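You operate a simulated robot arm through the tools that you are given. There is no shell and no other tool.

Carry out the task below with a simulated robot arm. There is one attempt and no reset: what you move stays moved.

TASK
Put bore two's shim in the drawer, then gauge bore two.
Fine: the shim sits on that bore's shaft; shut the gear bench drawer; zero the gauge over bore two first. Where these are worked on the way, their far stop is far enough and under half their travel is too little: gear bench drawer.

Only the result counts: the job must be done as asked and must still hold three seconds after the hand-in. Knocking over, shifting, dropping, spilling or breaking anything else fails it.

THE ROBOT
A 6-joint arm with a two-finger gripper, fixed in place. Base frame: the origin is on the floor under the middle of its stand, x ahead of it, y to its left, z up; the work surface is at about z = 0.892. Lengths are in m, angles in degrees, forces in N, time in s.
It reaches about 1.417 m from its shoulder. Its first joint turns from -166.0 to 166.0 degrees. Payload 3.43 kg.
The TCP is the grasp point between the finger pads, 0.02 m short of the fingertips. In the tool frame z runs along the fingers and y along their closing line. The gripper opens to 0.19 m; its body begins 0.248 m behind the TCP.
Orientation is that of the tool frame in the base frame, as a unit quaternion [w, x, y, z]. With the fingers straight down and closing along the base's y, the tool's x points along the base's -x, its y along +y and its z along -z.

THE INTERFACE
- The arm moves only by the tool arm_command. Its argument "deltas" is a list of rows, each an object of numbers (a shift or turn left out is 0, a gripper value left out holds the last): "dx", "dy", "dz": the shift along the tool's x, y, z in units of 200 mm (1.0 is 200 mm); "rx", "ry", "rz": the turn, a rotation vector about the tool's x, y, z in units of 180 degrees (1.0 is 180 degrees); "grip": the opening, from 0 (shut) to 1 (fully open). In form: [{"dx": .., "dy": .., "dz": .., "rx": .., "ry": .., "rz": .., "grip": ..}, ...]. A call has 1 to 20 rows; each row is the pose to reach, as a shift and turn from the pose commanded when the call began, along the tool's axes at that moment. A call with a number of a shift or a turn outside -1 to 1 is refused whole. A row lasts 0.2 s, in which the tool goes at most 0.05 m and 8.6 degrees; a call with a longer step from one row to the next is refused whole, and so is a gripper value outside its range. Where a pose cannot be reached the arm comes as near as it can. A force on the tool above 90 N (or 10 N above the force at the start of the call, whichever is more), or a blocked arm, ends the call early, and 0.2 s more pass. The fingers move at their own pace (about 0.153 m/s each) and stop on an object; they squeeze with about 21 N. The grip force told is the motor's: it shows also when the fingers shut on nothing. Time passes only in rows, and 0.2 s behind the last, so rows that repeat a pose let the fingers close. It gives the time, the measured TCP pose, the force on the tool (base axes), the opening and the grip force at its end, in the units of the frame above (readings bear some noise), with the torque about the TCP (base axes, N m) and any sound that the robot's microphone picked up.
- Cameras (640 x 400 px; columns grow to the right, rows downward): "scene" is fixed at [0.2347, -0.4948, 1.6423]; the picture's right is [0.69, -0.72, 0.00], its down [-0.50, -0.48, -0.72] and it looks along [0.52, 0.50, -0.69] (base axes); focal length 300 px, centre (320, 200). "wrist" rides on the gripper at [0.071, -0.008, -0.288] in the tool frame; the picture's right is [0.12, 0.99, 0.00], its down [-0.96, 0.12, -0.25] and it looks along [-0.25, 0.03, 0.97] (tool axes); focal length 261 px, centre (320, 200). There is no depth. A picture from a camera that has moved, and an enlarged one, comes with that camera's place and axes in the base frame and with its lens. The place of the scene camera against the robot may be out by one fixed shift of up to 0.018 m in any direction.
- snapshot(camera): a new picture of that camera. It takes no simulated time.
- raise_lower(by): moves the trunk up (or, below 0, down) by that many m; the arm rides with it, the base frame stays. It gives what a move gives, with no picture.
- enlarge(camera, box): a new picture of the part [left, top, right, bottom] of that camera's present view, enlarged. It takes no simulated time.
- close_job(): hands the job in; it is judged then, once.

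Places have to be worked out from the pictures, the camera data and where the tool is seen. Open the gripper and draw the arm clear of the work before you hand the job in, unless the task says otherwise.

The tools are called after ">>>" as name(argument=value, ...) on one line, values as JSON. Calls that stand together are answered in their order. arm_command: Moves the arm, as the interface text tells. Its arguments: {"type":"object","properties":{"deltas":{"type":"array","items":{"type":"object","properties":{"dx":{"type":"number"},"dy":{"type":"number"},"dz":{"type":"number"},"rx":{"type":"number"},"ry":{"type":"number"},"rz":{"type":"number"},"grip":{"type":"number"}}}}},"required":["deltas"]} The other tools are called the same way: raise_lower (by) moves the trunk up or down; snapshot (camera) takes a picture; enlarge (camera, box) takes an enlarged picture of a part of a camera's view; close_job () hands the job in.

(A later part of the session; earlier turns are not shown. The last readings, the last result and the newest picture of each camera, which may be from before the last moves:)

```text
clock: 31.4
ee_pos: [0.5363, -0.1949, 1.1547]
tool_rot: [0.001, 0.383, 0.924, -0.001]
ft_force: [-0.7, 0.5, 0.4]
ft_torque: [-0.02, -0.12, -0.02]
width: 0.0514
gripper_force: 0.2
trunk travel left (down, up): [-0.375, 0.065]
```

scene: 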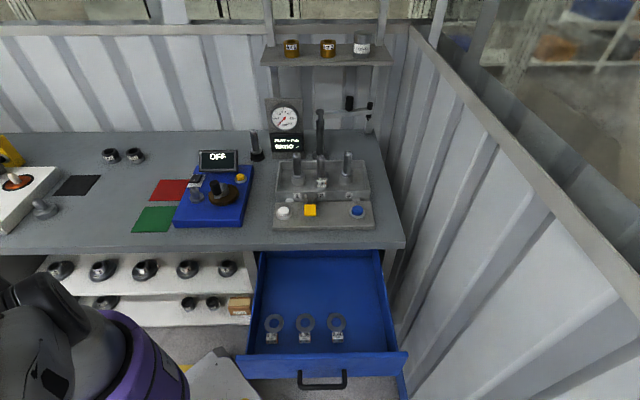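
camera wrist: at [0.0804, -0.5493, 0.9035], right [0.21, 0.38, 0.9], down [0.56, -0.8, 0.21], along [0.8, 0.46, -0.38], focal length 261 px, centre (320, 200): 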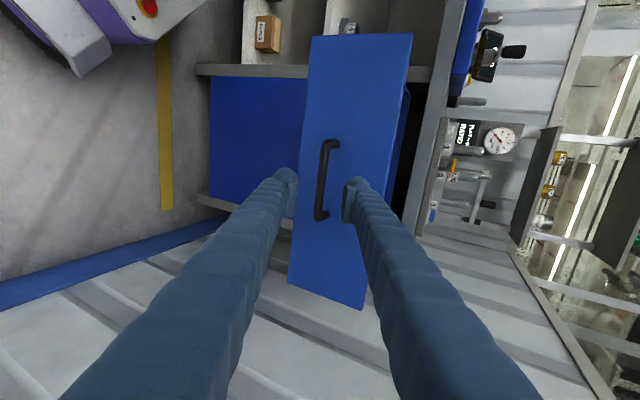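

The fingers point straight down again. Next I'll turn −90° about the tool axis so they close along e1, across the tag's width.

>>> arm_command(deltas=[{"rz": -0.045}, {"rz": -0.09}, {"rz": -0.135}, {"rz": -0.18}, {"rz": -0.225}, {"rz": -0.27}, {"rz": -0.315}, {"rz": -0.36}, {"rz": -0.405}, {"rz": -0.45}, {"rz": -0.495}, {"rz": -0.5}, {"rz": -0.5}])

>>> arm_command(deltas=[{"dx": -0.2, "dy": -0.01}, {"dx": -0.4, "dy": -0.02}, {"dx": -0.6, "dy": -0.03}, {"dx": -0.8, "dy": -0.04}, {"dx": -0.95, "dy": -0.05}, {"dx": -0.95, "dy": -0.05}])

>>> snapshot(camera="wrist")

>>> snapshot(camera="scene")

```text
clock: 34.2
ee_pos: [0.5379, -0.1956, 1.1549]
tool_rot: [0.0, -0.384, 0.923, 0.001]
ft_force: [-0.8, 0.2, -0.5]
ft_torque: [0.0, -0.01, 0.03]
width: 0.0513
gripper_force: 0.0
trunk travel left (down, up): [-0.375, 0.065]
```

```text
clock: 35.6
ee_pos: [0.6773, -0.0682, 1.1546]
tool_rot: [0.0, -0.383, 0.924, 0.0]
ft_force: [-0.2, -0.7, 0.8]
ft_torque: [0.01, -0.01, 0.0]
width: 0.0513
gripper_force: 0.1
trunk travel left (down, up): [-0.375, 0.065]
```

```text
taken
camera wrist: at [0.6339, -0.1204, 1.4433], right [-0.79, 0.62, 0.0], down [0.6, 0.76, 0.25], along [0.15, 0.19, -0.97], focal length 261 px, centre (320, 200)
```

wrist: 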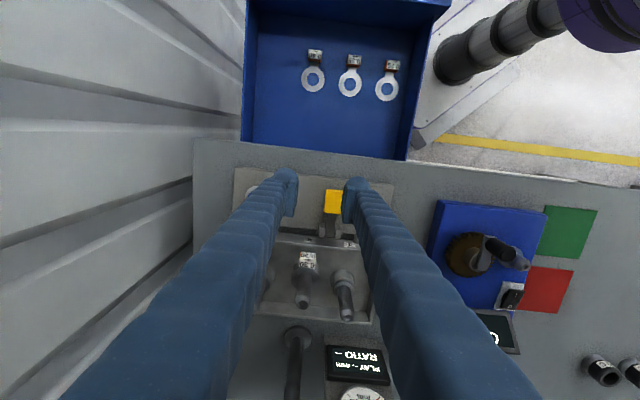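

```text
taken
```

scene: 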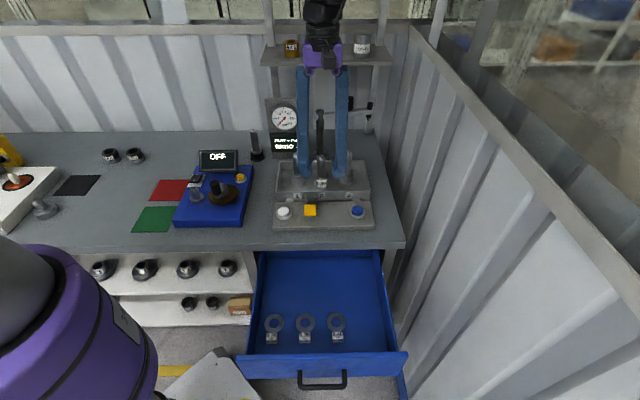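

The tool is over the front panel with shafts, tag and open drawer all in view. I'll zoom on the tag for another fix on its position.

>>> enlarge(camera="wrist", box=[270, 230, 370, 330])

>>> enlarge(camera="wrist", box=[240, 30, 430, 160])

```text
4.00 times, centred on (320, 280) of wrist
camera zoom: at [0.6339, -0.1204, 1.4433], right [-0.79, 0.62, 0.0], down [0.6, 0.76, 0.25], along [0.15, 0.19, -0.97], focal length 1043 px, centre (320, -120)
```

zoom: 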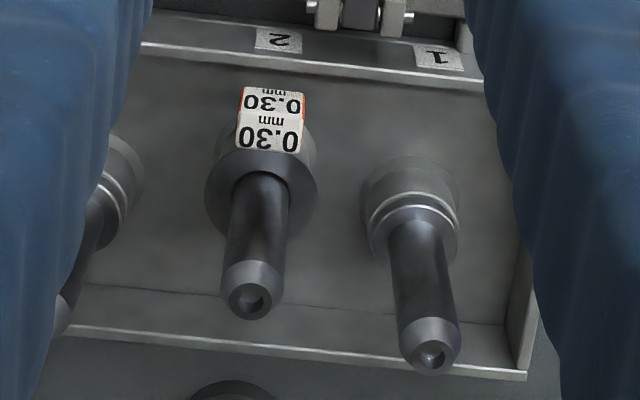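

```text
3.08 times, centred on (335, 95) of wrist
camera zoom: at [0.6339, -0.1204, 1.4433], right [-0.79, 0.62, 0.0], down [0.6, 0.76, 0.25], along [0.15, 0.19, -0.97], focal length 802 px, centre (274, 523)
```

zoom: 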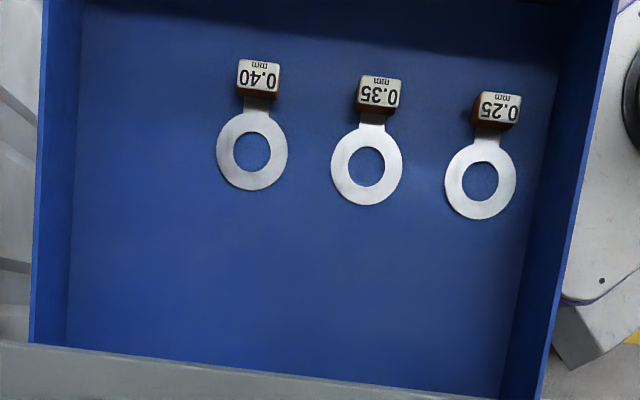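

From three views the tag's top face is at a≈0.528, b≈0.622, z≈0.960, with the ring plane at z≈0.941. I'll move directly above it at z≈1.15 and check alignment from there.

>>> arm_command(deltas=[{"dx": -0.2, "grip": 0.33}, {"dx": -0.4}, {"dx": -0.6}, {"dx": -0.8}, {"dx": -0.957}, {"dx": -0.957}, {"dx": -0.957}])

>>> snapshot(camera="wrist")

>>> enlarge(camera="wrist", box=[260, 120, 380, 240])

```text
clock: 37.2
ee_pos: [0.8143, 0.0686, 1.1542]
tool_rot: [0.0, -0.382, 0.924, 0.001]
ft_force: [0.0, -0.1, 0.1]
ft_torque: [0.07, 0.06, -0.05]
width: 0.0627
gripper_force: 0.1
trunk travel left (down, up): [-0.375, 0.065]
```

```text
taken
camera wrist: at [0.7714, 0.0143, 1.4419], right [-0.79, 0.62, 0.0], down [0.6, 0.76, 0.25], along [0.15, 0.19, -0.97], focal length 261 px, centre (320, 200)
```

wrist: 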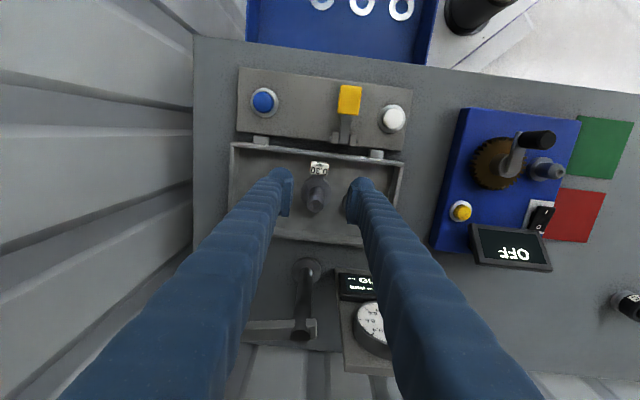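

```text
3.33 times, centred on (320, 180) of wrist
camera zoom: at [0.7714, 0.0143, 1.4419], right [-0.79, 0.62, 0.0], down [0.6, 0.76, 0.25], along [0.15, 0.19, -0.97], focal length 869 px, centre (320, 267)
```

zoom: 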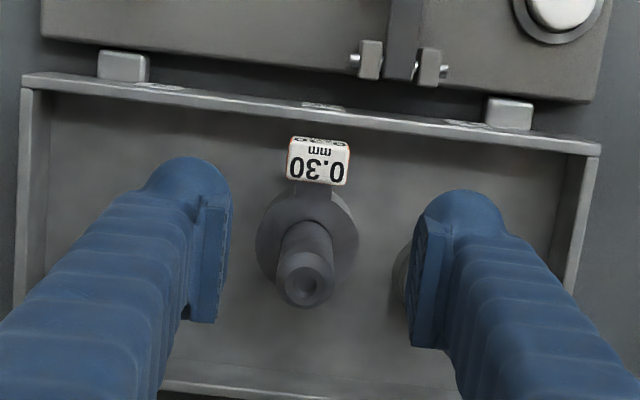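

The tag is centred side to side and about 4 mm nearer the front than the TCP. I'll correct by 4 mm and go straight down to z≈0.956, with the fingers straddling the tag.

>>> arm_command(deltas=[{"dx": 0.02, "dz": 0.15}, {"dx": 0.02, "dz": 0.35}, {"dx": 0.02, "dz": 0.55}, {"dx": 0.02, "dz": 0.7}, {"dx": 0.02, "dz": 0.8}, {"dx": 0.02, "dz": 0.8}])

>>> enlarge(camera="wrist", box=[260, 120, 380, 240])

>>> enlarge(camera="scene", box=[280, 130, 370, 220])

```text
clock: 38.6
ee_pos: [0.8109, 0.0672, 0.9923]
tool_rot: [0.0, -0.382, 0.924, 0.0]
ft_force: [0.3, -0.8, 0.4]
ft_torque: [-0.01, -0.05, 0.01]
width: 0.0628
gripper_force: 0.0
trunk travel left (down, up): [-0.375, 0.065]
```

```text
3.33 times, centred on (320, 180) of wrist
camera zoom: at [0.7672, 0.0124, 1.2804], right [-0.79, 0.62, 0.0], down [0.6, 0.76, 0.25], along [0.15, 0.19, -0.97], focal length 869 px, centre (320, 267)
```

zoom: 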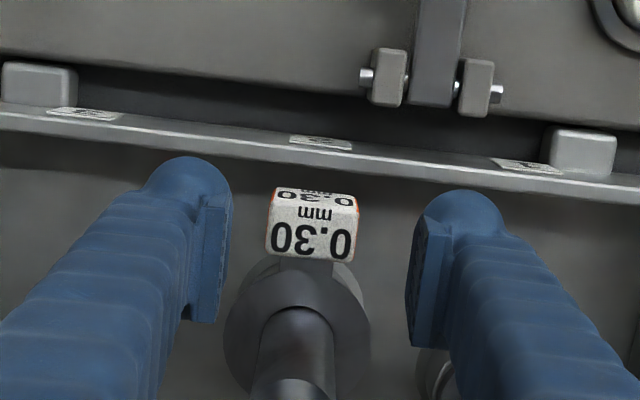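

```text
4.44 times, centred on (325, 175) of scene
camera zoom: at [0.2347, -0.4948, 1.6423], right [0.69, -0.72, 0.0], down [-0.5, -0.48, -0.72], along [0.52, 0.5, -0.69], focal length 1331 px, centre (298, 311)
```

zoom: 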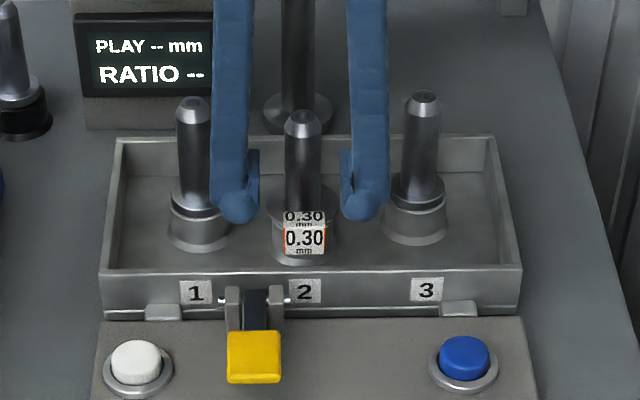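

Almost there: depth and b are aligned, and the tag sits about 3 mm to the +e1 side. I'll correct that, go down the last 36 mm, and close on the tag.

>>> arm_command(deltas=[{"dy": -0.0135, "dz": 0.06}, {"dy": -0.0135, "dz": 0.12}, {"dy": -0.0135, "dz": 0.18}, {"dy": -0.0135, "dz": 0.18}])

>>> enlarge(camera="wrist", box=[260, 120, 380, 240])

>>> enlarge(camera="scene", box=[280, 130, 370, 220])

```text
clock: 39.6
ee_pos: [0.8143, 0.0634, 0.9573]
tool_rot: [0.0, -0.382, 0.924, 0.001]
ft_force: [0.1, 0.4, 0.0]
ft_torque: [0.02, 0.0, 0.02]
width: 0.0626
gripper_force: 0.1
trunk travel left (down, up): [-0.375, 0.065]
```

```text
3.33 times, centred on (320, 180) of wrist
camera zoom: at [0.7695, 0.0099, 1.2457], right [-0.79, 0.62, 0.0], down [0.6, 0.76, 0.25], along [0.15, 0.19, -0.97], focal length 869 px, centre (320, 267)
```

zoom: 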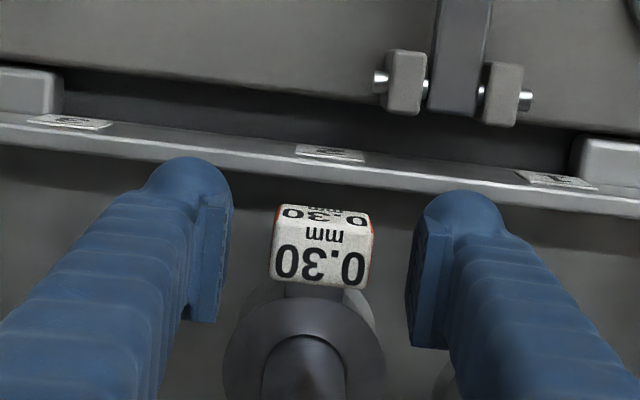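

```text
4.44 times, centred on (325, 175) of scene
camera zoom: at [0.2347, -0.4948, 1.6423], right [0.69, -0.72, 0.0], down [-0.5, -0.48, -0.72], along [0.52, 0.5, -0.69], focal length 1331 px, centre (298, 311)
```

zoom: 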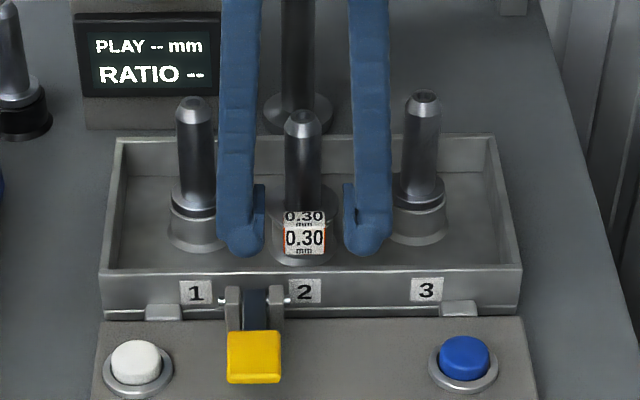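

The tag is centred between the pads and the fingertips are level with its bottom, well clear of the tray. Closing now.

>>> arm_command(deltas=[{"grip": 0.2}, {"grip": 0.1}, {"grip": 0.1}, {"grip": 0.1}])

>>> enlarge(camera="wrist", box=[260, 120, 380, 240])

```text
clock: 40.6
ee_pos: [0.8123, 0.0636, 0.9575]
tool_rot: [0.001, -0.383, 0.924, 0.001]
ft_force: [0.6, -0.4, 0.4]
ft_torque: [-0.04, -0.01, -0.01]
width: 0.0327
gripper_force: 20.9
trunk travel left (down, up): [-0.375, 0.065]
```

```text
3.33 times, centred on (320, 180) of wrist
camera zoom: at [0.7697, 0.0099, 1.2454], right [-0.79, 0.62, 0.0], down [0.6, 0.76, 0.25], along [0.15, 0.19, -0.97], focal length 869 px, centre (320, 267)
```

zoom: 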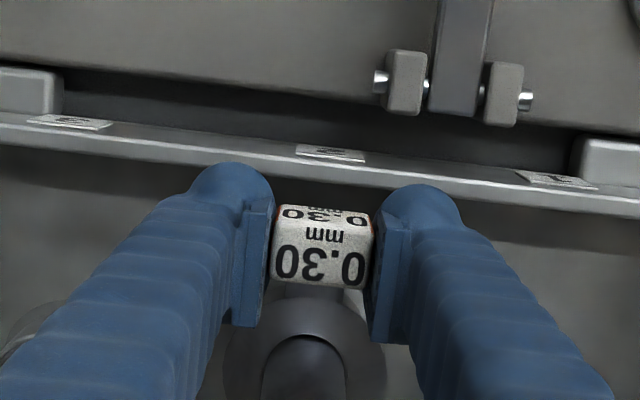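

The tag is gripped at 32.7 mm and 21 N. I'll lift straight up, slowly, until the ring clears the shaft top.

>>> arm_command(deltas=[{"dz": -0.05}, {"dz": -0.12}, {"dz": -0.2}, {"dz": -0.28}, {"dz": -0.36}, {"dz": -0.44}, {"dz": -0.52}, {"dz": -0.6}, {"dz": -0.68}, {"dz": -0.76}, {"dz": -0.84}, {"dz": -0.9}, {"dz": -0.9}])

>>> enlarge(camera="wrist", box=[260, 120, 380, 240])

>>> enlarge(camera="scene", box=[250, 60, 390, 220])

```text
clock: 43.4
ee_pos: [0.8145, 0.0635, 1.1366]
tool_rot: [-0.001, -0.383, 0.924, 0.0]
ft_force: [-0.4, -0.2, -0.6]
ft_torque: [-0.02, 0.04, 0.04]
width: 0.0329
gripper_force: 21.2
trunk travel left (down, up): [-0.375, 0.065]
```

```text
3.33 times, centred on (320, 180) of wrist
camera zoom: at [0.7708, 0.0101, 1.4249], right [-0.79, 0.62, 0.0], down [0.6, 0.76, 0.25], along [0.15, 0.19, -0.97], focal length 869 px, centre (320, 267)
```

zoom: 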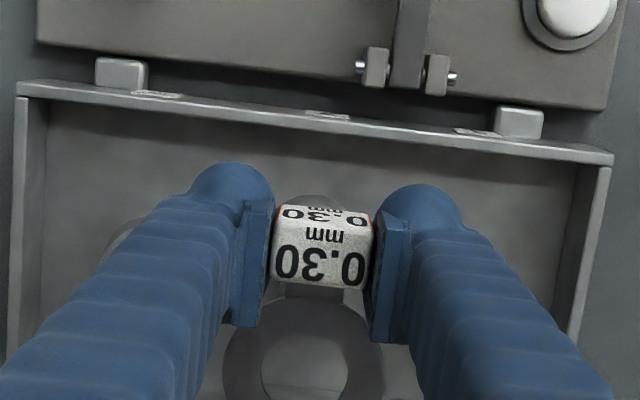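

```text
2.50 times, centred on (320, 140) of scene
camera zoom: at [0.2347, -0.4948, 1.6423], right [0.69, -0.72, 0.0], down [-0.5, -0.48, -0.72], along [0.52, 0.5, -0.69], focal length 749 px, centre (320, 350)
```

zoom: 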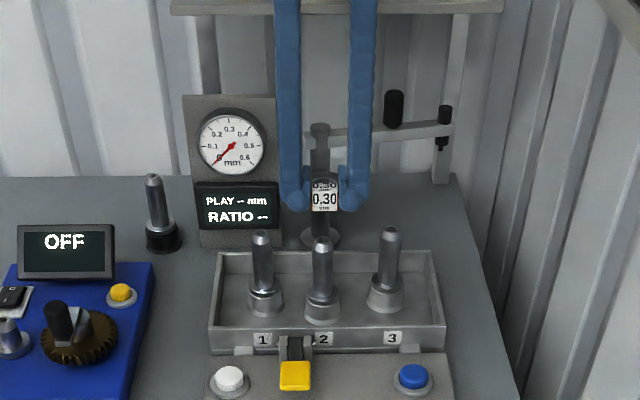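

The shim is free of the shaft and held securely. I'll carry it back over the open drawer at this height, toward a≈0.52, b≈0.30.

>>> arm_command(deltas=[{"dx": 0.1}, {"dx": 0.28}, {"dx": 0.46}, {"dx": 0.64}, {"dx": 0.82}, {"dx": 1.0}, {"dx": 1.0}])

>>> arm_command(deltas=[{"dx": 0.15, "dy": 0.045}, {"dx": 0.3, "dy": 0.045}, {"dx": 0.45, "dy": 0.045}, {"dx": 0.6, "dy": 0.045}, {"dx": 0.6, "dy": 0.045}])

>>> arm_command(deltas=[{"dz": 0.15}, {"dz": 0.35}, {"dz": 0.55}, {"dz": 0.75}, {"dz": 0.9}, {"dz": 0.9}])

>>> snapshot(camera="wrist")

>>> snapshot(camera="scene")

```text
clock: 45.0
ee_pos: [0.6723, -0.0792, 1.1376]
tool_rot: [-0.001, -0.383, 0.924, 0.001]
ft_force: [-0.3, -0.6, -1.1]
ft_torque: [-0.02, 0.08, -0.02]
width: 0.0328
gripper_force: 20.9
trunk travel left (down, up): [-0.375, 0.065]
```

```text
clock: 46.2
ee_pos: [0.5792, -0.1573, 1.1379]
tool_rot: [-0.001, -0.383, 0.924, 0.0]
ft_force: [0.2, 0.3, -0.2]
ft_torque: [-0.02, 0.02, -0.02]
width: 0.0331
gripper_force: 20.9
trunk travel left (down, up): [-0.375, 0.065]
```

```text
clock: 47.6
ee_pos: [0.5795, -0.1567, 0.9582]
tool_rot: [-0.001, -0.383, 0.924, 0.0]
ft_force: [-0.6, 0.8, -1.0]
ft_torque: [0.01, -0.03, 0.03]
width: 0.0326
gripper_force: 21.2
trunk travel left (down, up): [-0.375, 0.065]
```

```text
taken
camera wrist: at [0.5362, -0.2109, 1.247], right [-0.79, 0.62, 0.0], down [0.6, 0.76, 0.25], along [0.15, 0.19, -0.97], focal length 261 px, centre (320, 200)
```

wrist: 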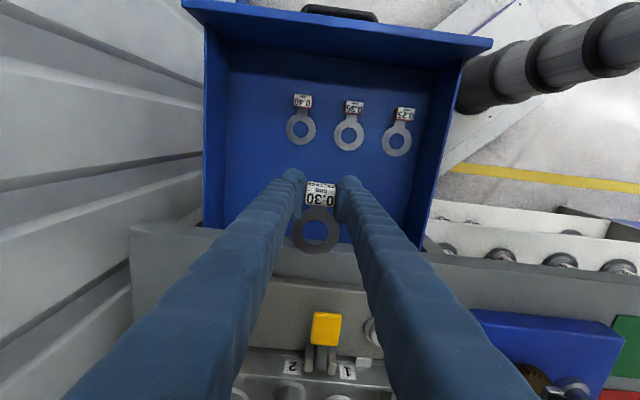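

```text
taken
```

scene: 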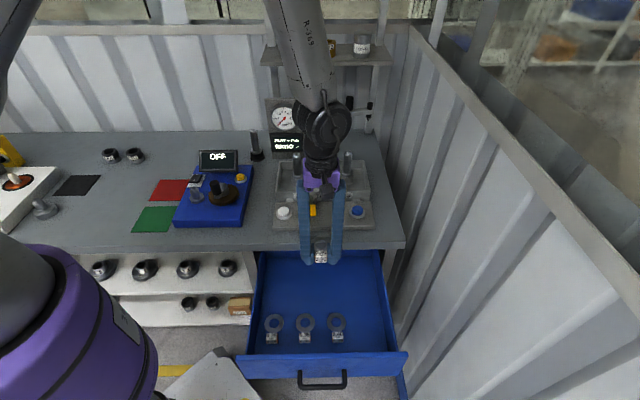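

I need to be sure the ring clears the bench's front edge while going down, so I'll zoom in before descending further.

>>> enlarge(camera="wrist", box=[200, 150, 440, 300])

>>> enlarge(camera="scene", box=[260, 200, 400, 300])

```text
2.67 times, centred on (320, 225) of wrist
camera zoom: at [0.5362, -0.2109, 1.247], right [-0.79, 0.62, 0.0], down [0.6, 0.76, 0.25], along [0.15, 0.19, -0.97], focal length 695 px, centre (320, 133)
```

zoom: 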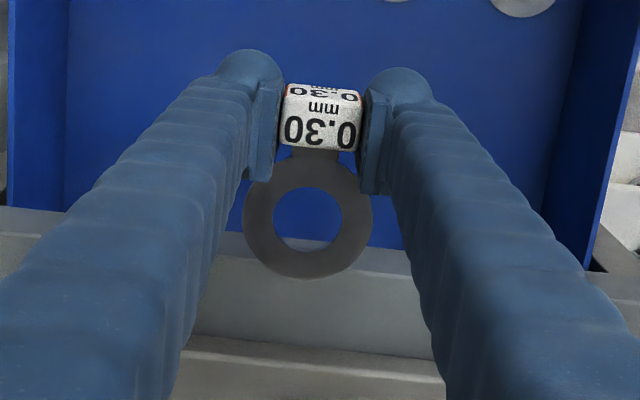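

```text
4.00 times, centred on (330, 250) of scene
camera zoom: at [0.2347, -0.4948, 1.6423], right [0.69, -0.72, 0.0], down [-0.5, -0.48, -0.72], along [0.52, 0.5, -0.69], focal length 1198 px, centre (280, 0)
```

zoom: 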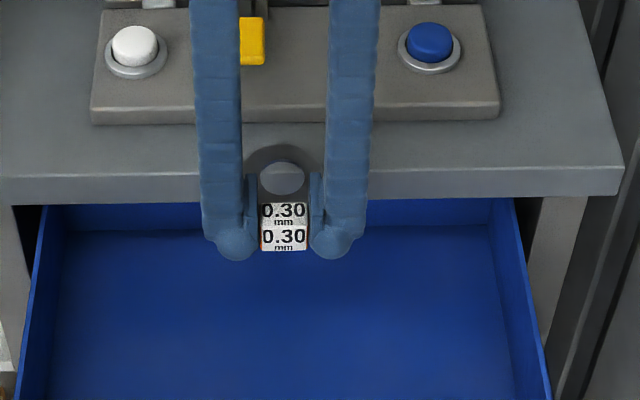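

The ring should clear the bench edge (b≈0.395) by about 20 mm. I'll shift 11 mm further forward for margin and descend to z≈0.77.

>>> arm_command(deltas=[{"dx": 0.055}, {"dx": 0.055, "dz": 0.15}, {"dx": 0.055, "dz": 0.35}, {"dx": 0.055, "dz": 0.55}, {"dx": 0.055, "dz": 0.75}, {"dx": 0.055, "dz": 0.9}, {"dx": 0.055, "dz": 0.94}, {"dx": 0.055, "dz": 0.94}])

>>> enlarge(camera="wrist", box=[200, 100, 440, 300])

>>> enlarge(camera="scene", box=[240, 240, 410, 380])

```text
clock: 49.4
ee_pos: [0.5721, -0.1646, 0.7695]
tool_rot: [0.0, -0.382, 0.924, 0.001]
ft_force: [0.1, 0.6, -1.0]
ft_torque: [0.0, 0.01, 0.0]
width: 0.0328
gripper_force: 21.3
trunk travel left (down, up): [-0.375, 0.065]
```

```text
2.00 times, centred on (320, 200) of wrist
camera zoom: at [0.5282, -0.2184, 1.0577], right [-0.79, 0.62, 0.0], down [0.6, 0.76, 0.25], along [0.15, 0.19, -0.97], focal length 521 px, centre (320, 200)
```

zoom: 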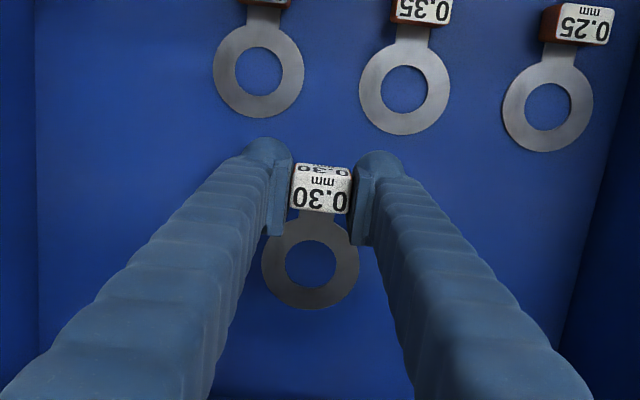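

```text
2.86 times, centred on (325, 310) of scene
camera zoom: at [0.2347, -0.4948, 1.6423], right [0.69, -0.72, 0.0], down [-0.5, -0.48, -0.72], along [0.52, 0.5, -0.69], focal length 856 px, centre (306, -114)
```

zoom: 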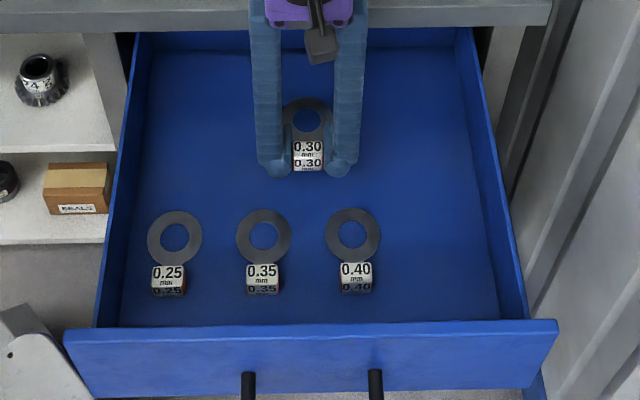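

It's a clear spot behind the stock shims. By ring size, the drawer floor is about 50 mm below the held ring, so I'll lower 35 mm and then go in small steps watching the force.

>>> arm_command(deltas=[{"dz": 0.06}, {"dz": 0.12}, {"dz": 0.175}, {"dz": 0.175}])

>>> arm_command(deltas=[{"dz": 0.015}, {"dz": 0.03}, {"dz": 0.03}])

>>> enlarge(camera="wrist", box=[200, 100, 440, 300])

>>> enlarge(camera="scene", box=[270, 250, 360, 330])

```text
clock: 50.4
ee_pos: [0.5724, -0.1647, 0.7336]
tool_rot: [0.0, -0.382, 0.924, 0.0]
ft_force: [0.3, 0.7, -0.4]
ft_torque: [-0.03, 0.01, 0.01]
width: 0.0329
gripper_force: 21.1
trunk travel left (down, up): [-0.375, 0.065]
```

```text
clock: 51.2
ee_pos: [0.5744, -0.1632, 0.7279]
tool_rot: [0.001, -0.383, 0.924, 0.0]
ft_force: [-0.6, 0.3, -1.4]
ft_torque: [-0.04, 0.02, 0.0]
width: 0.0327
gripper_force: 20.9
trunk travel left (down, up): [-0.375, 0.065]
```

```text
2.00 times, centred on (320, 200) of wrist
camera zoom: at [0.5298, -0.2177, 1.0169], right [-0.79, 0.62, 0.0], down [0.6, 0.76, 0.25], along [0.15, 0.19, -0.97], focal length 521 px, centre (320, 200)
```

zoom: 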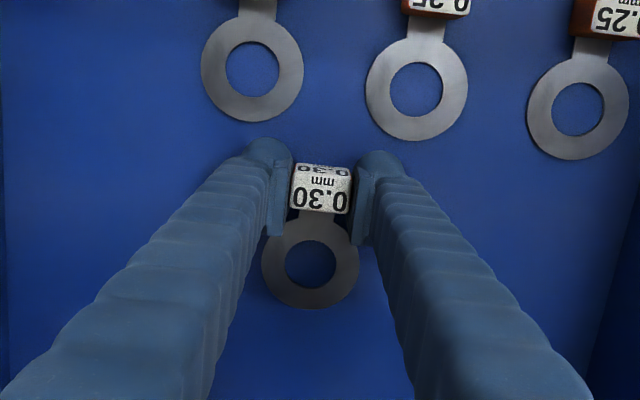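

```text
5.00 times, centred on (315, 290) of scene
camera zoom: at [0.2347, -0.4948, 1.6423], right [0.69, -0.72, 0.0], down [-0.5, -0.48, -0.72], along [0.52, 0.5, -0.69], focal length 1498 px, centre (345, -250)
```

zoom: 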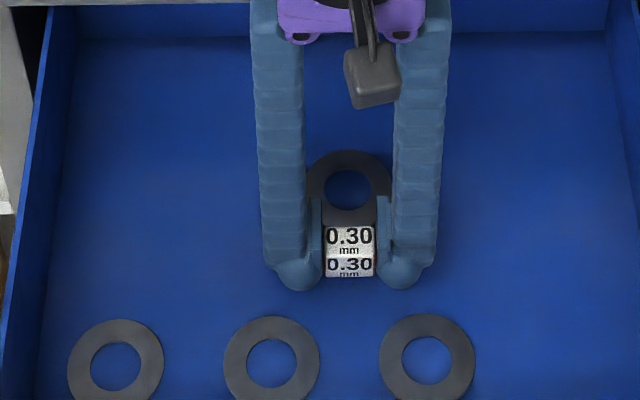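

No contact yet. The ring is still about 14 mm above the level of the stock rings, so I'll keep lowering in small steps while checking force.

>>> arm_command(deltas=[{"dz": 0.015}, {"dz": 0.03}, {"dz": 0.03}])

>>> arm_command(deltas=[{"dz": 0.01}, {"dz": 0.015}, {"dz": 0.015}])

```text
clock: 52.0
ee_pos: [0.5723, -0.1644, 0.7231]
tool_rot: [0.0, -0.383, 0.924, 0.001]
ft_force: [-0.5, -0.7, -0.5]
ft_torque: [-0.02, 0.03, 0.0]
width: 0.0327
gripper_force: 20.5
trunk travel left (down, up): [-0.375, 0.065]
```

```text
clock: 52.8
ee_pos: [0.5744, -0.1648, 0.7206]
tool_rot: [0.0, -0.383, 0.924, 0.0]
ft_force: [0.7, 0.9, -1.3]
ft_torque: [-0.02, 0.05, 0.0]
width: 0.0328
gripper_force: 20.9
trunk travel left (down, up): [-0.375, 0.065]
```

Force is still only noise at z≈0.720, so I'll take two more 2–3 mm steps.

>>> arm_command(deltas=[{"dz": 0.008}, {"dz": 0.015}, {"dz": 0.015}])

>>> enlarge(camera="wrist", box=[200, 100, 440, 300])

```text
clock: 53.6
ee_pos: [0.5724, -0.1642, 0.7183]
tool_rot: [0.0, -0.383, 0.924, 0.0]
ft_force: [-0.1, 0.0, -1.0]
ft_torque: [-0.01, -0.02, 0.01]
width: 0.0328
gripper_force: 21.1
trunk travel left (down, up): [-0.375, 0.065]
```

```text
2.00 times, centred on (320, 200) of wrist
camera zoom: at [0.5292, -0.2182, 1.0054], right [-0.79, 0.62, 0.0], down [0.6, 0.76, 0.25], along [0.15, 0.19, -0.97], focal length 521 px, centre (320, 200)
```

zoom: 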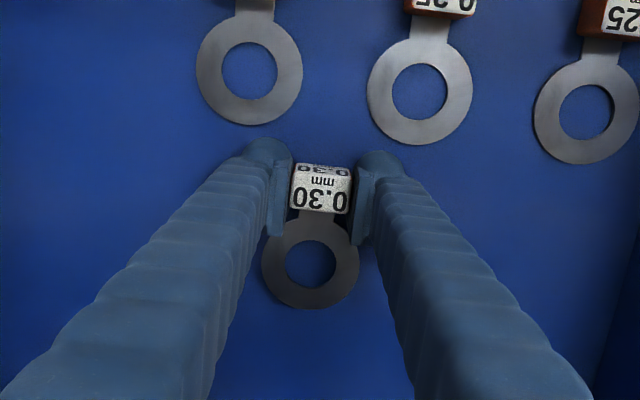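

The held ring is within about 2–3 mm of the stock rings' height. One more 2 mm step, then I'll open gently to let the shim settle.

>>> arm_command(deltas=[{"dz": 0.01}, {"dz": 0.01}, {"dz": 0.01}])

>>> arm_command(deltas=[{"grip": 0.2}, {"grip": 0.25}, {"grip": 0.3}, {"grip": 0.33}, {"grip": 0.33}])

>>> enlarge(camera="wrist", box=[200, 100, 440, 300])

```text
clock: 54.4
ee_pos: [0.5729, -0.1651, 0.7153]
tool_rot: [0.0, -0.382, 0.924, 0.001]
ft_force: [-0.5, -0.5, -0.8]
ft_torque: [-0.04, 0.0, -0.02]
width: 0.0329
gripper_force: 20.9
trunk travel left (down, up): [-0.375, 0.065]
```

```text
clock: 55.6
ee_pos: [0.5729, -0.1651, 0.716]
tool_rot: [0.0, -0.383, 0.924, 0.0]
ft_force: [-0.2, 0.1, -0.1]
ft_torque: [0.03, 0.01, 0.0]
width: 0.0629
gripper_force: 0.0
trunk travel left (down, up): [-0.375, 0.065]
```

```text
2.00 times, centred on (320, 200) of wrist
camera zoom: at [0.529, -0.2184, 1.0039], right [-0.79, 0.62, 0.0], down [0.6, 0.76, 0.25], along [0.15, 0.19, -0.97], focal length 521 px, centre (320, 200)
```

zoom: 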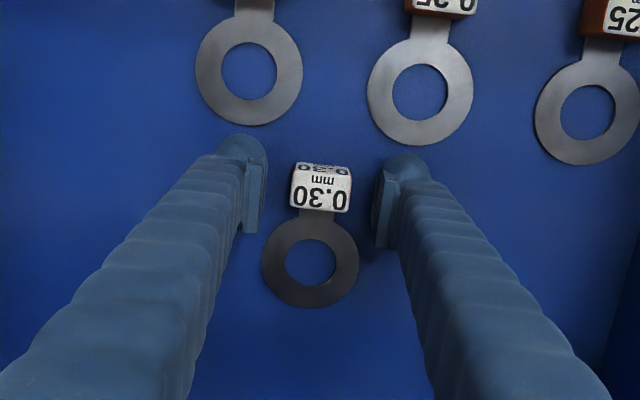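

The 0.30 shim lies flat in the drawer, clear of the others. I'll go straight up out of the drawer.

>>> arm_command(deltas=[{"dz": -0.1}, {"dz": -0.28}, {"dz": -0.46}, {"dz": -0.64}, {"dz": -0.82}, {"dz": -1.0}, {"dz": -1.0}])

>>> arm_command(deltas=[{"dz": -0.15}, {"dz": -0.25, "dx": 0.15}, {"dz": -0.25, "dx": 0.35, "grip": 0.0}, {"dz": -0.25, "dx": 0.55}, {"dz": -0.25, "dx": 0.75}, {"dz": -0.25, "dx": 0.95}, {"dz": -0.25, "dx": 0.95}])

>>> snapshot(camera="scene")

>>> snapshot(camera="wrist")

```text
clock: 57.2
ee_pos: [0.5715, -0.1639, 0.9163]
tool_rot: [-0.001, -0.383, 0.924, 0.001]
ft_force: [-0.3, -1.3, -0.1]
ft_torque: [-0.02, 0.04, -0.01]
width: 0.0629
gripper_force: 0.0
trunk travel left (down, up): [-0.375, 0.065]
```

```text
clock: 58.8
ee_pos: [0.4383, -0.2995, 0.9643]
tool_rot: [0.0, -0.383, 0.924, 0.0]
ft_force: [0.0, 0.4, -0.5]
ft_torque: [0.0, 0.01, -0.01]
width: 0.0
gripper_force: 20.8
trunk travel left (down, up): [-0.375, 0.065]
```

```text
taken
```

scene: 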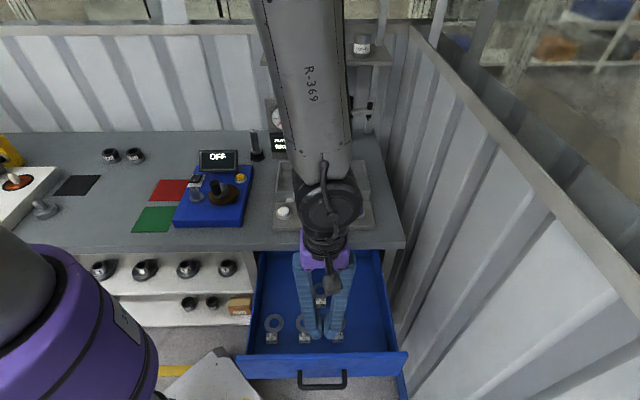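

```text
taken
camera wrist: at [0.395, -0.3531, 1.2519], right [-0.79, 0.62, 0.0], down [0.6, 0.76, 0.25], along [0.15, 0.19, -0.97], focal length 261 px, centre (320, 200)
```

wrist: 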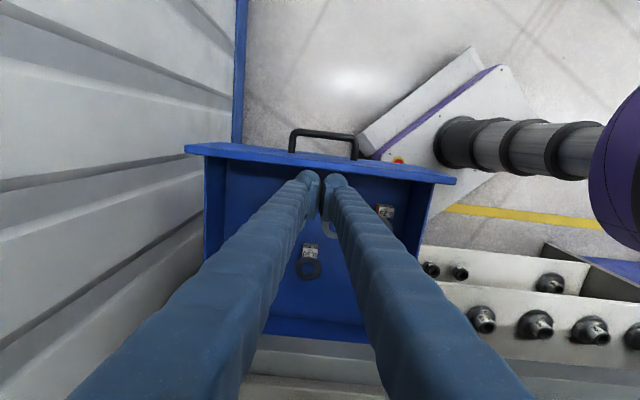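

The fingers are shut and above the drawer front. I'll continue out past the handle to b≈−0.05, then lower in front of it.

>>> arm_command(deltas=[{"dx": 0.15}, {"dx": 0.3}, {"dx": 0.45}, {"dx": 0.6}, {"dx": 0.74}, {"dx": 0.74}])

>>> snapshot(camera="wrist")

```text
clock: 60.2
ee_pos: [0.3342, -0.4038, 0.9651]
tool_rot: [-0.001, -0.383, 0.924, 0.001]
ft_force: [-0.4, -0.3, 0.4]
ft_torque: [0.01, 0.02, 0.01]
width: 0.0
gripper_force: 21.4
trunk travel left (down, up): [-0.375, 0.065]
```

```text
taken
camera wrist: at [0.2905, -0.458, 1.2534], right [-0.79, 0.62, 0.0], down [0.6, 0.76, 0.25], along [0.15, 0.2, -0.97], focal length 261 px, centre (320, 200)
```

wrist: 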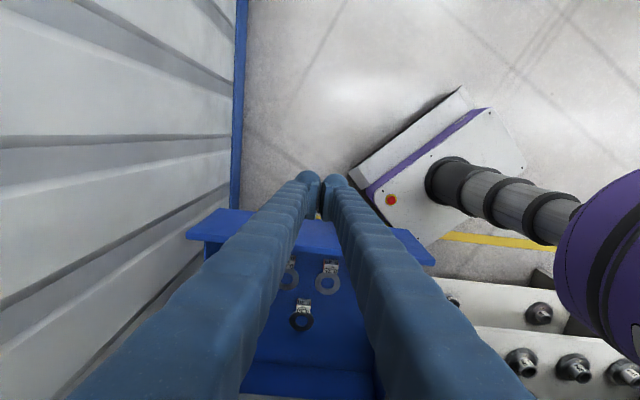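

The finger axis is about 75 mm in front of the handle bar. I'll lower to z≈0.745 so the closed fingers face the bar.

>>> arm_command(deltas=[{"dz": 0.15}, {"dz": 0.32}, {"dz": 0.49}, {"dz": 0.66}, {"dz": 0.83}, {"dz": 1.0}, {"dz": 1.0}])

>>> arm_command(deltas=[{"dz": 0.06}, {"dz": 0.11}, {"dz": 0.11}])

>>> snapshot(camera="wrist")

>>> snapshot(camera="scene")

```text
clock: 61.8
ee_pos: [0.3312, -0.4047, 0.7655]
tool_rot: [0.0, -0.383, 0.924, 0.0]
ft_force: [0.6, -1.1, 0.2]
ft_torque: [0.04, -0.02, 0.01]
width: 0.0
gripper_force: 21.0
trunk travel left (down, up): [-0.375, 0.065]
```

```text
clock: 62.6
ee_pos: [0.3321, -0.4054, 0.7435]
tool_rot: [0.0, -0.383, 0.924, 0.0]
ft_force: [0.1, 0.0, 0.3]
ft_torque: [0.03, 0.01, -0.03]
width: 0.0001
gripper_force: 21.6
trunk travel left (down, up): [-0.375, 0.065]
```

```text
taken
camera wrist: at [0.2892, -0.4585, 1.0313], right [-0.79, 0.62, 0.0], down [0.6, 0.76, 0.25], along [0.15, 0.19, -0.97], focal length 261 px, centre (320, 200)
```

wrist: 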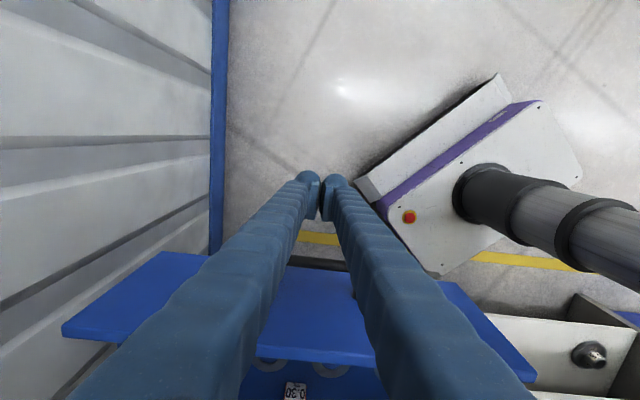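

```text
taken
```

scene: 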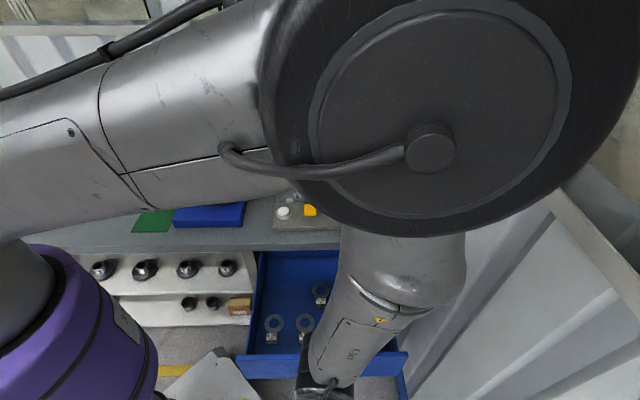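

The closed fingers are in front of the bar at its height. I'll push gently along +n in 20 mm rows.

>>> arm_command(deltas=[{"dx": -0.1}, {"dx": -0.2}, {"dx": -0.28}, {"dx": -0.34}, {"dx": -0.4}, {"dx": -0.48}, {"dx": -0.56}, {"dx": -0.64}, {"dx": -0.72}, {"dx": -0.8}, {"dx": -0.88}, {"dx": -0.96}, {"dx": -0.96}])

>>> snapshot(camera="wrist")

>>> snapshot(camera="scene")

```text
clock: 65.4
ee_pos: [0.4695, -0.2676, 0.7435]
tool_rot: [0.001, -0.382, 0.924, 0.0]
ft_force: [-0.4, -0.6, 0.1]
ft_torque: [-0.01, 0.02, 0.0]
width: 0.0002
gripper_force: 21.1
trunk travel left (down, up): [-0.375, 0.065]
```

```text
taken
camera wrist: at [0.4258, -0.3211, 1.032], right [-0.79, 0.62, 0.0], down [0.6, 0.76, 0.25], along [0.15, 0.19, -0.97], focal length 261 px, centre (320, 200)
```

wrist: 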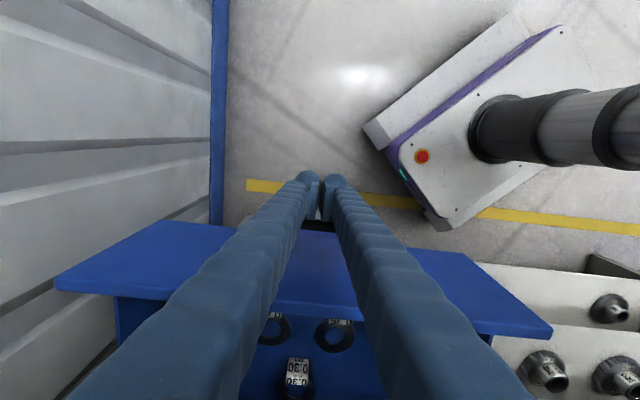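

```text
taken
```

scene: 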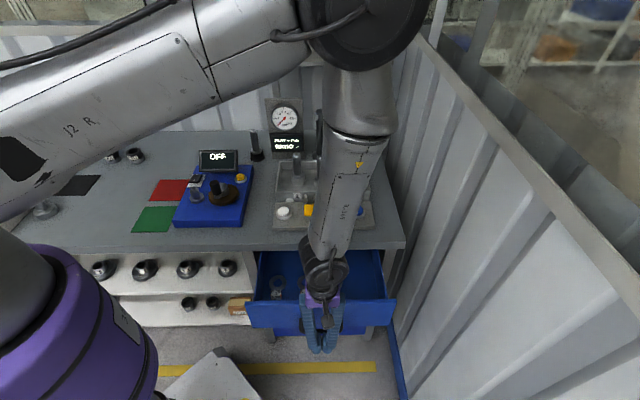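

The drawer is sliding shut with the push, and the fingers are at b≈0.143. I'll keep pushing toward b≈0.33.

>>> arm_command(deltas=[{"dx": -0.08}, {"dx": -0.16}, {"dx": -0.24}, {"dx": -0.32}, {"dx": -0.4}, {"dx": -0.48}, {"dx": -0.56}, {"dx": -0.64}, {"dx": -0.72}, {"dx": -0.8}, {"dx": -0.88}, {"dx": -0.94}, {"dx": -0.94}])

>>> snapshot(camera="wrist")

>>> snapshot(camera="scene")

```text
clock: 68.2
ee_pos: [0.6015, -0.1341, 0.7425]
tool_rot: [-0.001, -0.383, 0.924, 0.0]
ft_force: [-0.4, 0.0, 1.0]
ft_torque: [-0.02, 0.02, -0.02]
width: 0.0005
gripper_force: 21.3
trunk travel left (down, up): [-0.375, 0.065]
```

```text
taken
camera wrist: at [0.5585, -0.1881, 1.0309], right [-0.79, 0.62, 0.0], down [0.6, 0.76, 0.25], along [0.15, 0.19, -0.97], focal length 261 px, centre (320, 200)
```

wrist: 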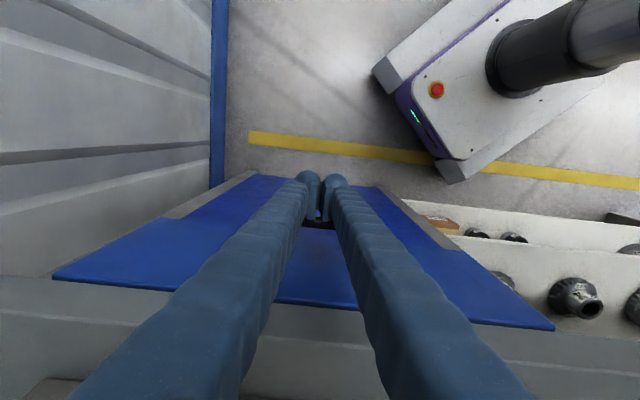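

```text
taken
```

scene: 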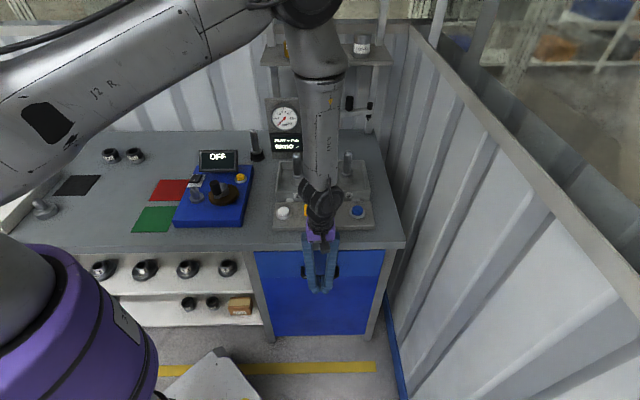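

The drawer looks almost shut. I'll push on in 5 mm rows until the force shows it seated.

>>> arm_command(deltas=[{"dx": -0.03}, {"dx": -0.06}, {"dx": -0.09}, {"dx": -0.115}, {"dx": -0.115}])

>>> enlarge(camera="wrist", box=[220, 150, 420, 320])

```text
clock: 69.4
ee_pos: [0.614, -0.1212, 0.7421]
tool_rot: [-0.003, -0.382, 0.924, 0.003]
ft_force: [-35.3, -54.3, -23.6]
ft_torque: [-0.6, 0.16, 0.12]
width: 0.0061
gripper_force: 34.5
trunk travel left (down, up): [-0.375, 0.065]
```

```text
2.35 times, centred on (320, 235) of wrist
camera zoom: at [0.5717, -0.1755, 1.0296], right [-0.78, 0.62, 0.01], down [0.6, 0.76, 0.25], along [0.15, 0.2, -0.97], focal length 613 px, centre (320, 118)
```

zoom: 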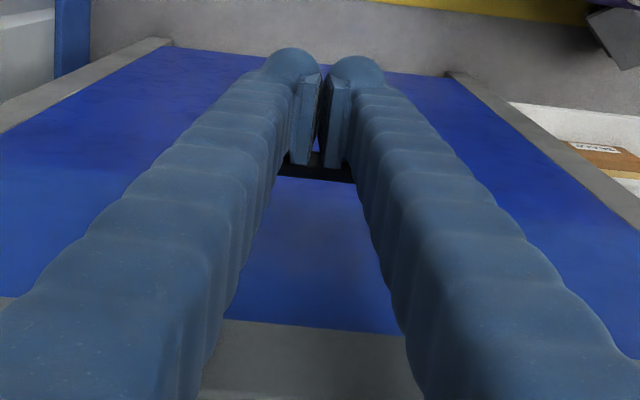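

About 65 N of reaction at b≈0.348 means the drawer is against its closed stop. I'll back off and check that it stays shut.

>>> arm_command(deltas=[{"dx": 0.08}, {"dx": 0.2}, {"dx": 0.35}, {"dx": 0.5}, {"dx": 0.5}])

>>> arm_command(deltas=[{"dz": -0.15}, {"dz": -0.35}, {"dz": -0.55}, {"dz": -0.75}, {"dz": -0.95}, {"dz": -0.95}])

>>> arm_command(deltas=[{"dz": -0.2}, {"dz": -0.4}, {"dz": -0.6}, {"dz": -0.8}, {"dz": -1.0}, {"dz": -1.0}])

>>> snapshot(camera="scene")

>>> snapshot(camera="wrist")

```text
clock: 70.6
ee_pos: [0.5472, -0.19, 0.7444]
tool_rot: [0.0, -0.384, 0.923, -0.001]
ft_force: [0.1, -0.3, -0.3]
ft_torque: [0.03, -0.01, -0.02]
width: 0.0
gripper_force: 34.6
trunk travel left (down, up): [-0.375, 0.065]
```

```text
clock: 72.0
ee_pos: [0.5498, -0.1895, 0.9312]
tool_rot: [-0.001, -0.382, 0.924, 0.001]
ft_force: [0.3, 0.1, -0.5]
ft_torque: [-0.02, 0.04, -0.02]
width: 0.0
gripper_force: 34.9
trunk travel left (down, up): [-0.375, 0.065]
```

```text
clock: 73.4
ee_pos: [0.5512, -0.1907, 1.1306]
tool_rot: [-0.002, -0.383, 0.924, 0.0]
ft_force: [0.0, 0.7, 0.1]
ft_torque: [-0.03, 0.08, 0.0]
width: 0.0002
gripper_force: 34.2
trunk travel left (down, up): [-0.375, 0.065]
```

```text
taken
```

scene: 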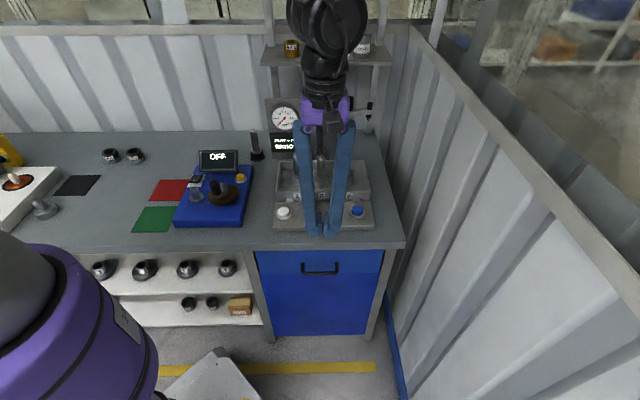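

```text
taken
camera wrist: at [0.5074, -0.2449, 1.4184], right [-0.79, 0.62, 0.0], down [0.6, 0.76, 0.25], along [0.15, 0.19, -0.97], focal length 261 px, centre (320, 200)
```

wrist: 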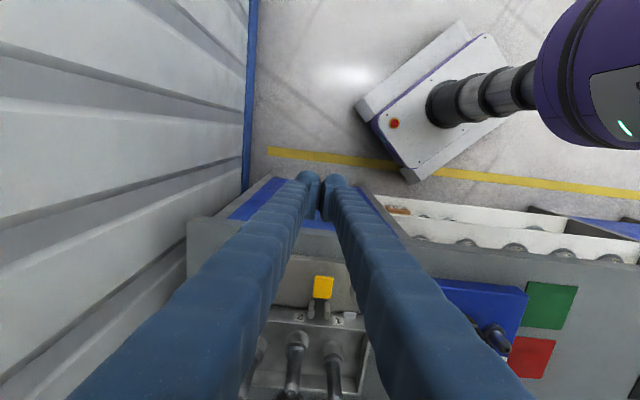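

The drawer is shut and staying shut. Next is the gauge arm: post at a≈0.528, b≈0.868, with an upright knob at a≈0.640, b≈0.89, z≈1.10–1.14, tucked under the shelf (z≈1.26). I'll reach it from the front with the hand pitched forward, so first I'll move over the tray and tip the tool.

>>> arm_command(deltas=[{"dx": -0.18, "dy": -0.045, "dz": -0.045, "grip": 0.35}, {"dx": -0.37, "dy": -0.09, "dz": -0.09}, {"dx": -0.55, "dy": -0.14, "dz": -0.135}, {"dx": -0.738, "dy": -0.19, "dz": -0.175}, {"dx": -0.738, "dy": -0.19, "dz": -0.175}])

>>> arm_command(deltas=[{"dx": -0.18, "dy": -0.045, "dz": -0.045}, {"dx": -0.37, "dy": -0.09, "dz": -0.09}, {"dx": -0.55, "dy": -0.14, "dz": -0.135}, {"dx": -0.738, "dy": -0.19, "dz": -0.175}, {"dx": -0.738, "dy": -0.19, "dz": -0.175}])

>>> arm_command(deltas=[{"ry": -0.045}, {"ry": -0.09}, {"ry": -0.135}, {"ry": -0.18}, {"ry": -0.225}, {"ry": -0.27}, {"ry": -0.315}, {"ry": -0.36}, {"ry": -0.389}, {"ry": -0.389}])

>>> snapshot(camera="wrist")

>>> snapshot(camera="scene")

```text
clock: 74.6
ee_pos: [0.6809, -0.1129, 1.1661]
tool_rot: [0.0, -0.383, 0.924, 0.001]
ft_force: [-0.6, -0.4, -0.7]
ft_torque: [0.01, -0.03, 0.03]
width: 0.0664
gripper_force: 0.0
trunk travel left (down, up): [-0.375, 0.065]
```

```text
clock: 75.8
ee_pos: [0.8118, -0.0347, 1.204]
tool_rot: [0.0, -0.382, 0.924, 0.0]
ft_force: [-0.1, 0.0, 0.0]
ft_torque: [0.0, 0.01, -0.01]
width: 0.0666
gripper_force: 0.1
trunk travel left (down, up): [-0.375, 0.065]
```

```text
clock: 78.0
ee_pos: [0.8105, -0.0331, 1.2034]
tool_rot: [0.531, -0.314, 0.756, 0.22]
ft_force: [-0.2, -0.5, -0.3]
ft_torque: [-0.03, -0.01, -0.03]
width: 0.0663
gripper_force: 0.1
trunk travel left (down, up): [-0.375, 0.065]
```

```text
taken
camera wrist: at [0.6083, -0.2463, 1.2353], right [-0.73, 0.67, -0.11], down [-0.01, 0.15, 0.99], along [0.68, 0.72, -0.1], focal length 261 px, centre (320, 200)
```

wrist: 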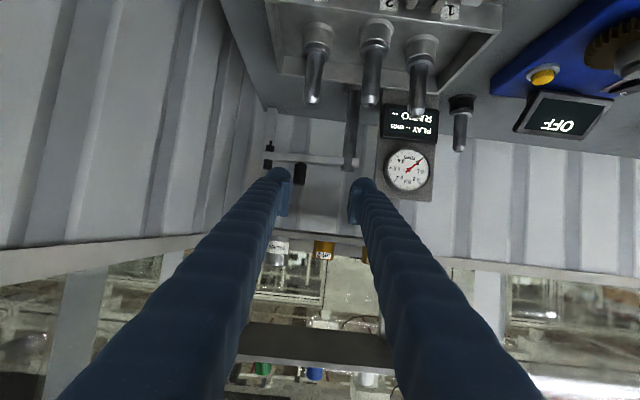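

```text
taken
```

scene: 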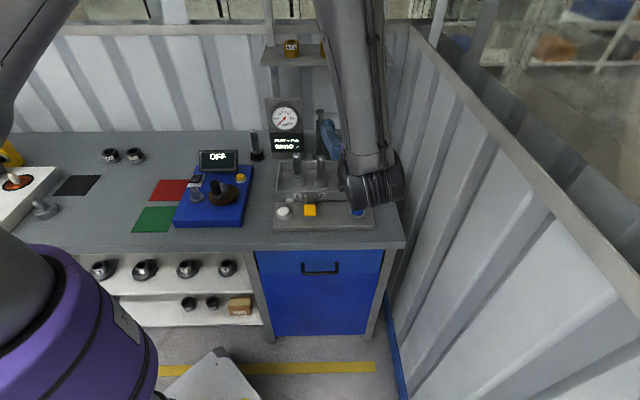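

The hand now points forward at 20° below horizontal. The picture is upside-down, with world up toward the bottom, and the knob is just beyond the fingertips. I'll zoom to measure it.

>>> enlarge(camera="wrist", box=[240, 100, 400, 260])

```text
2.50 times, centred on (320, 180) of wrist
camera zoom: at [0.6083, -0.2463, 1.2353], right [-0.73, 0.67, -0.11], down [-0.01, 0.15, 0.99], along [0.68, 0.72, -0.1], focal length 652 px, centre (320, 250)
```

zoom: 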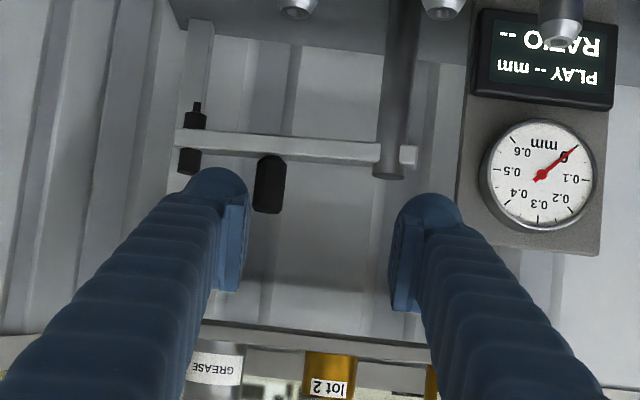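

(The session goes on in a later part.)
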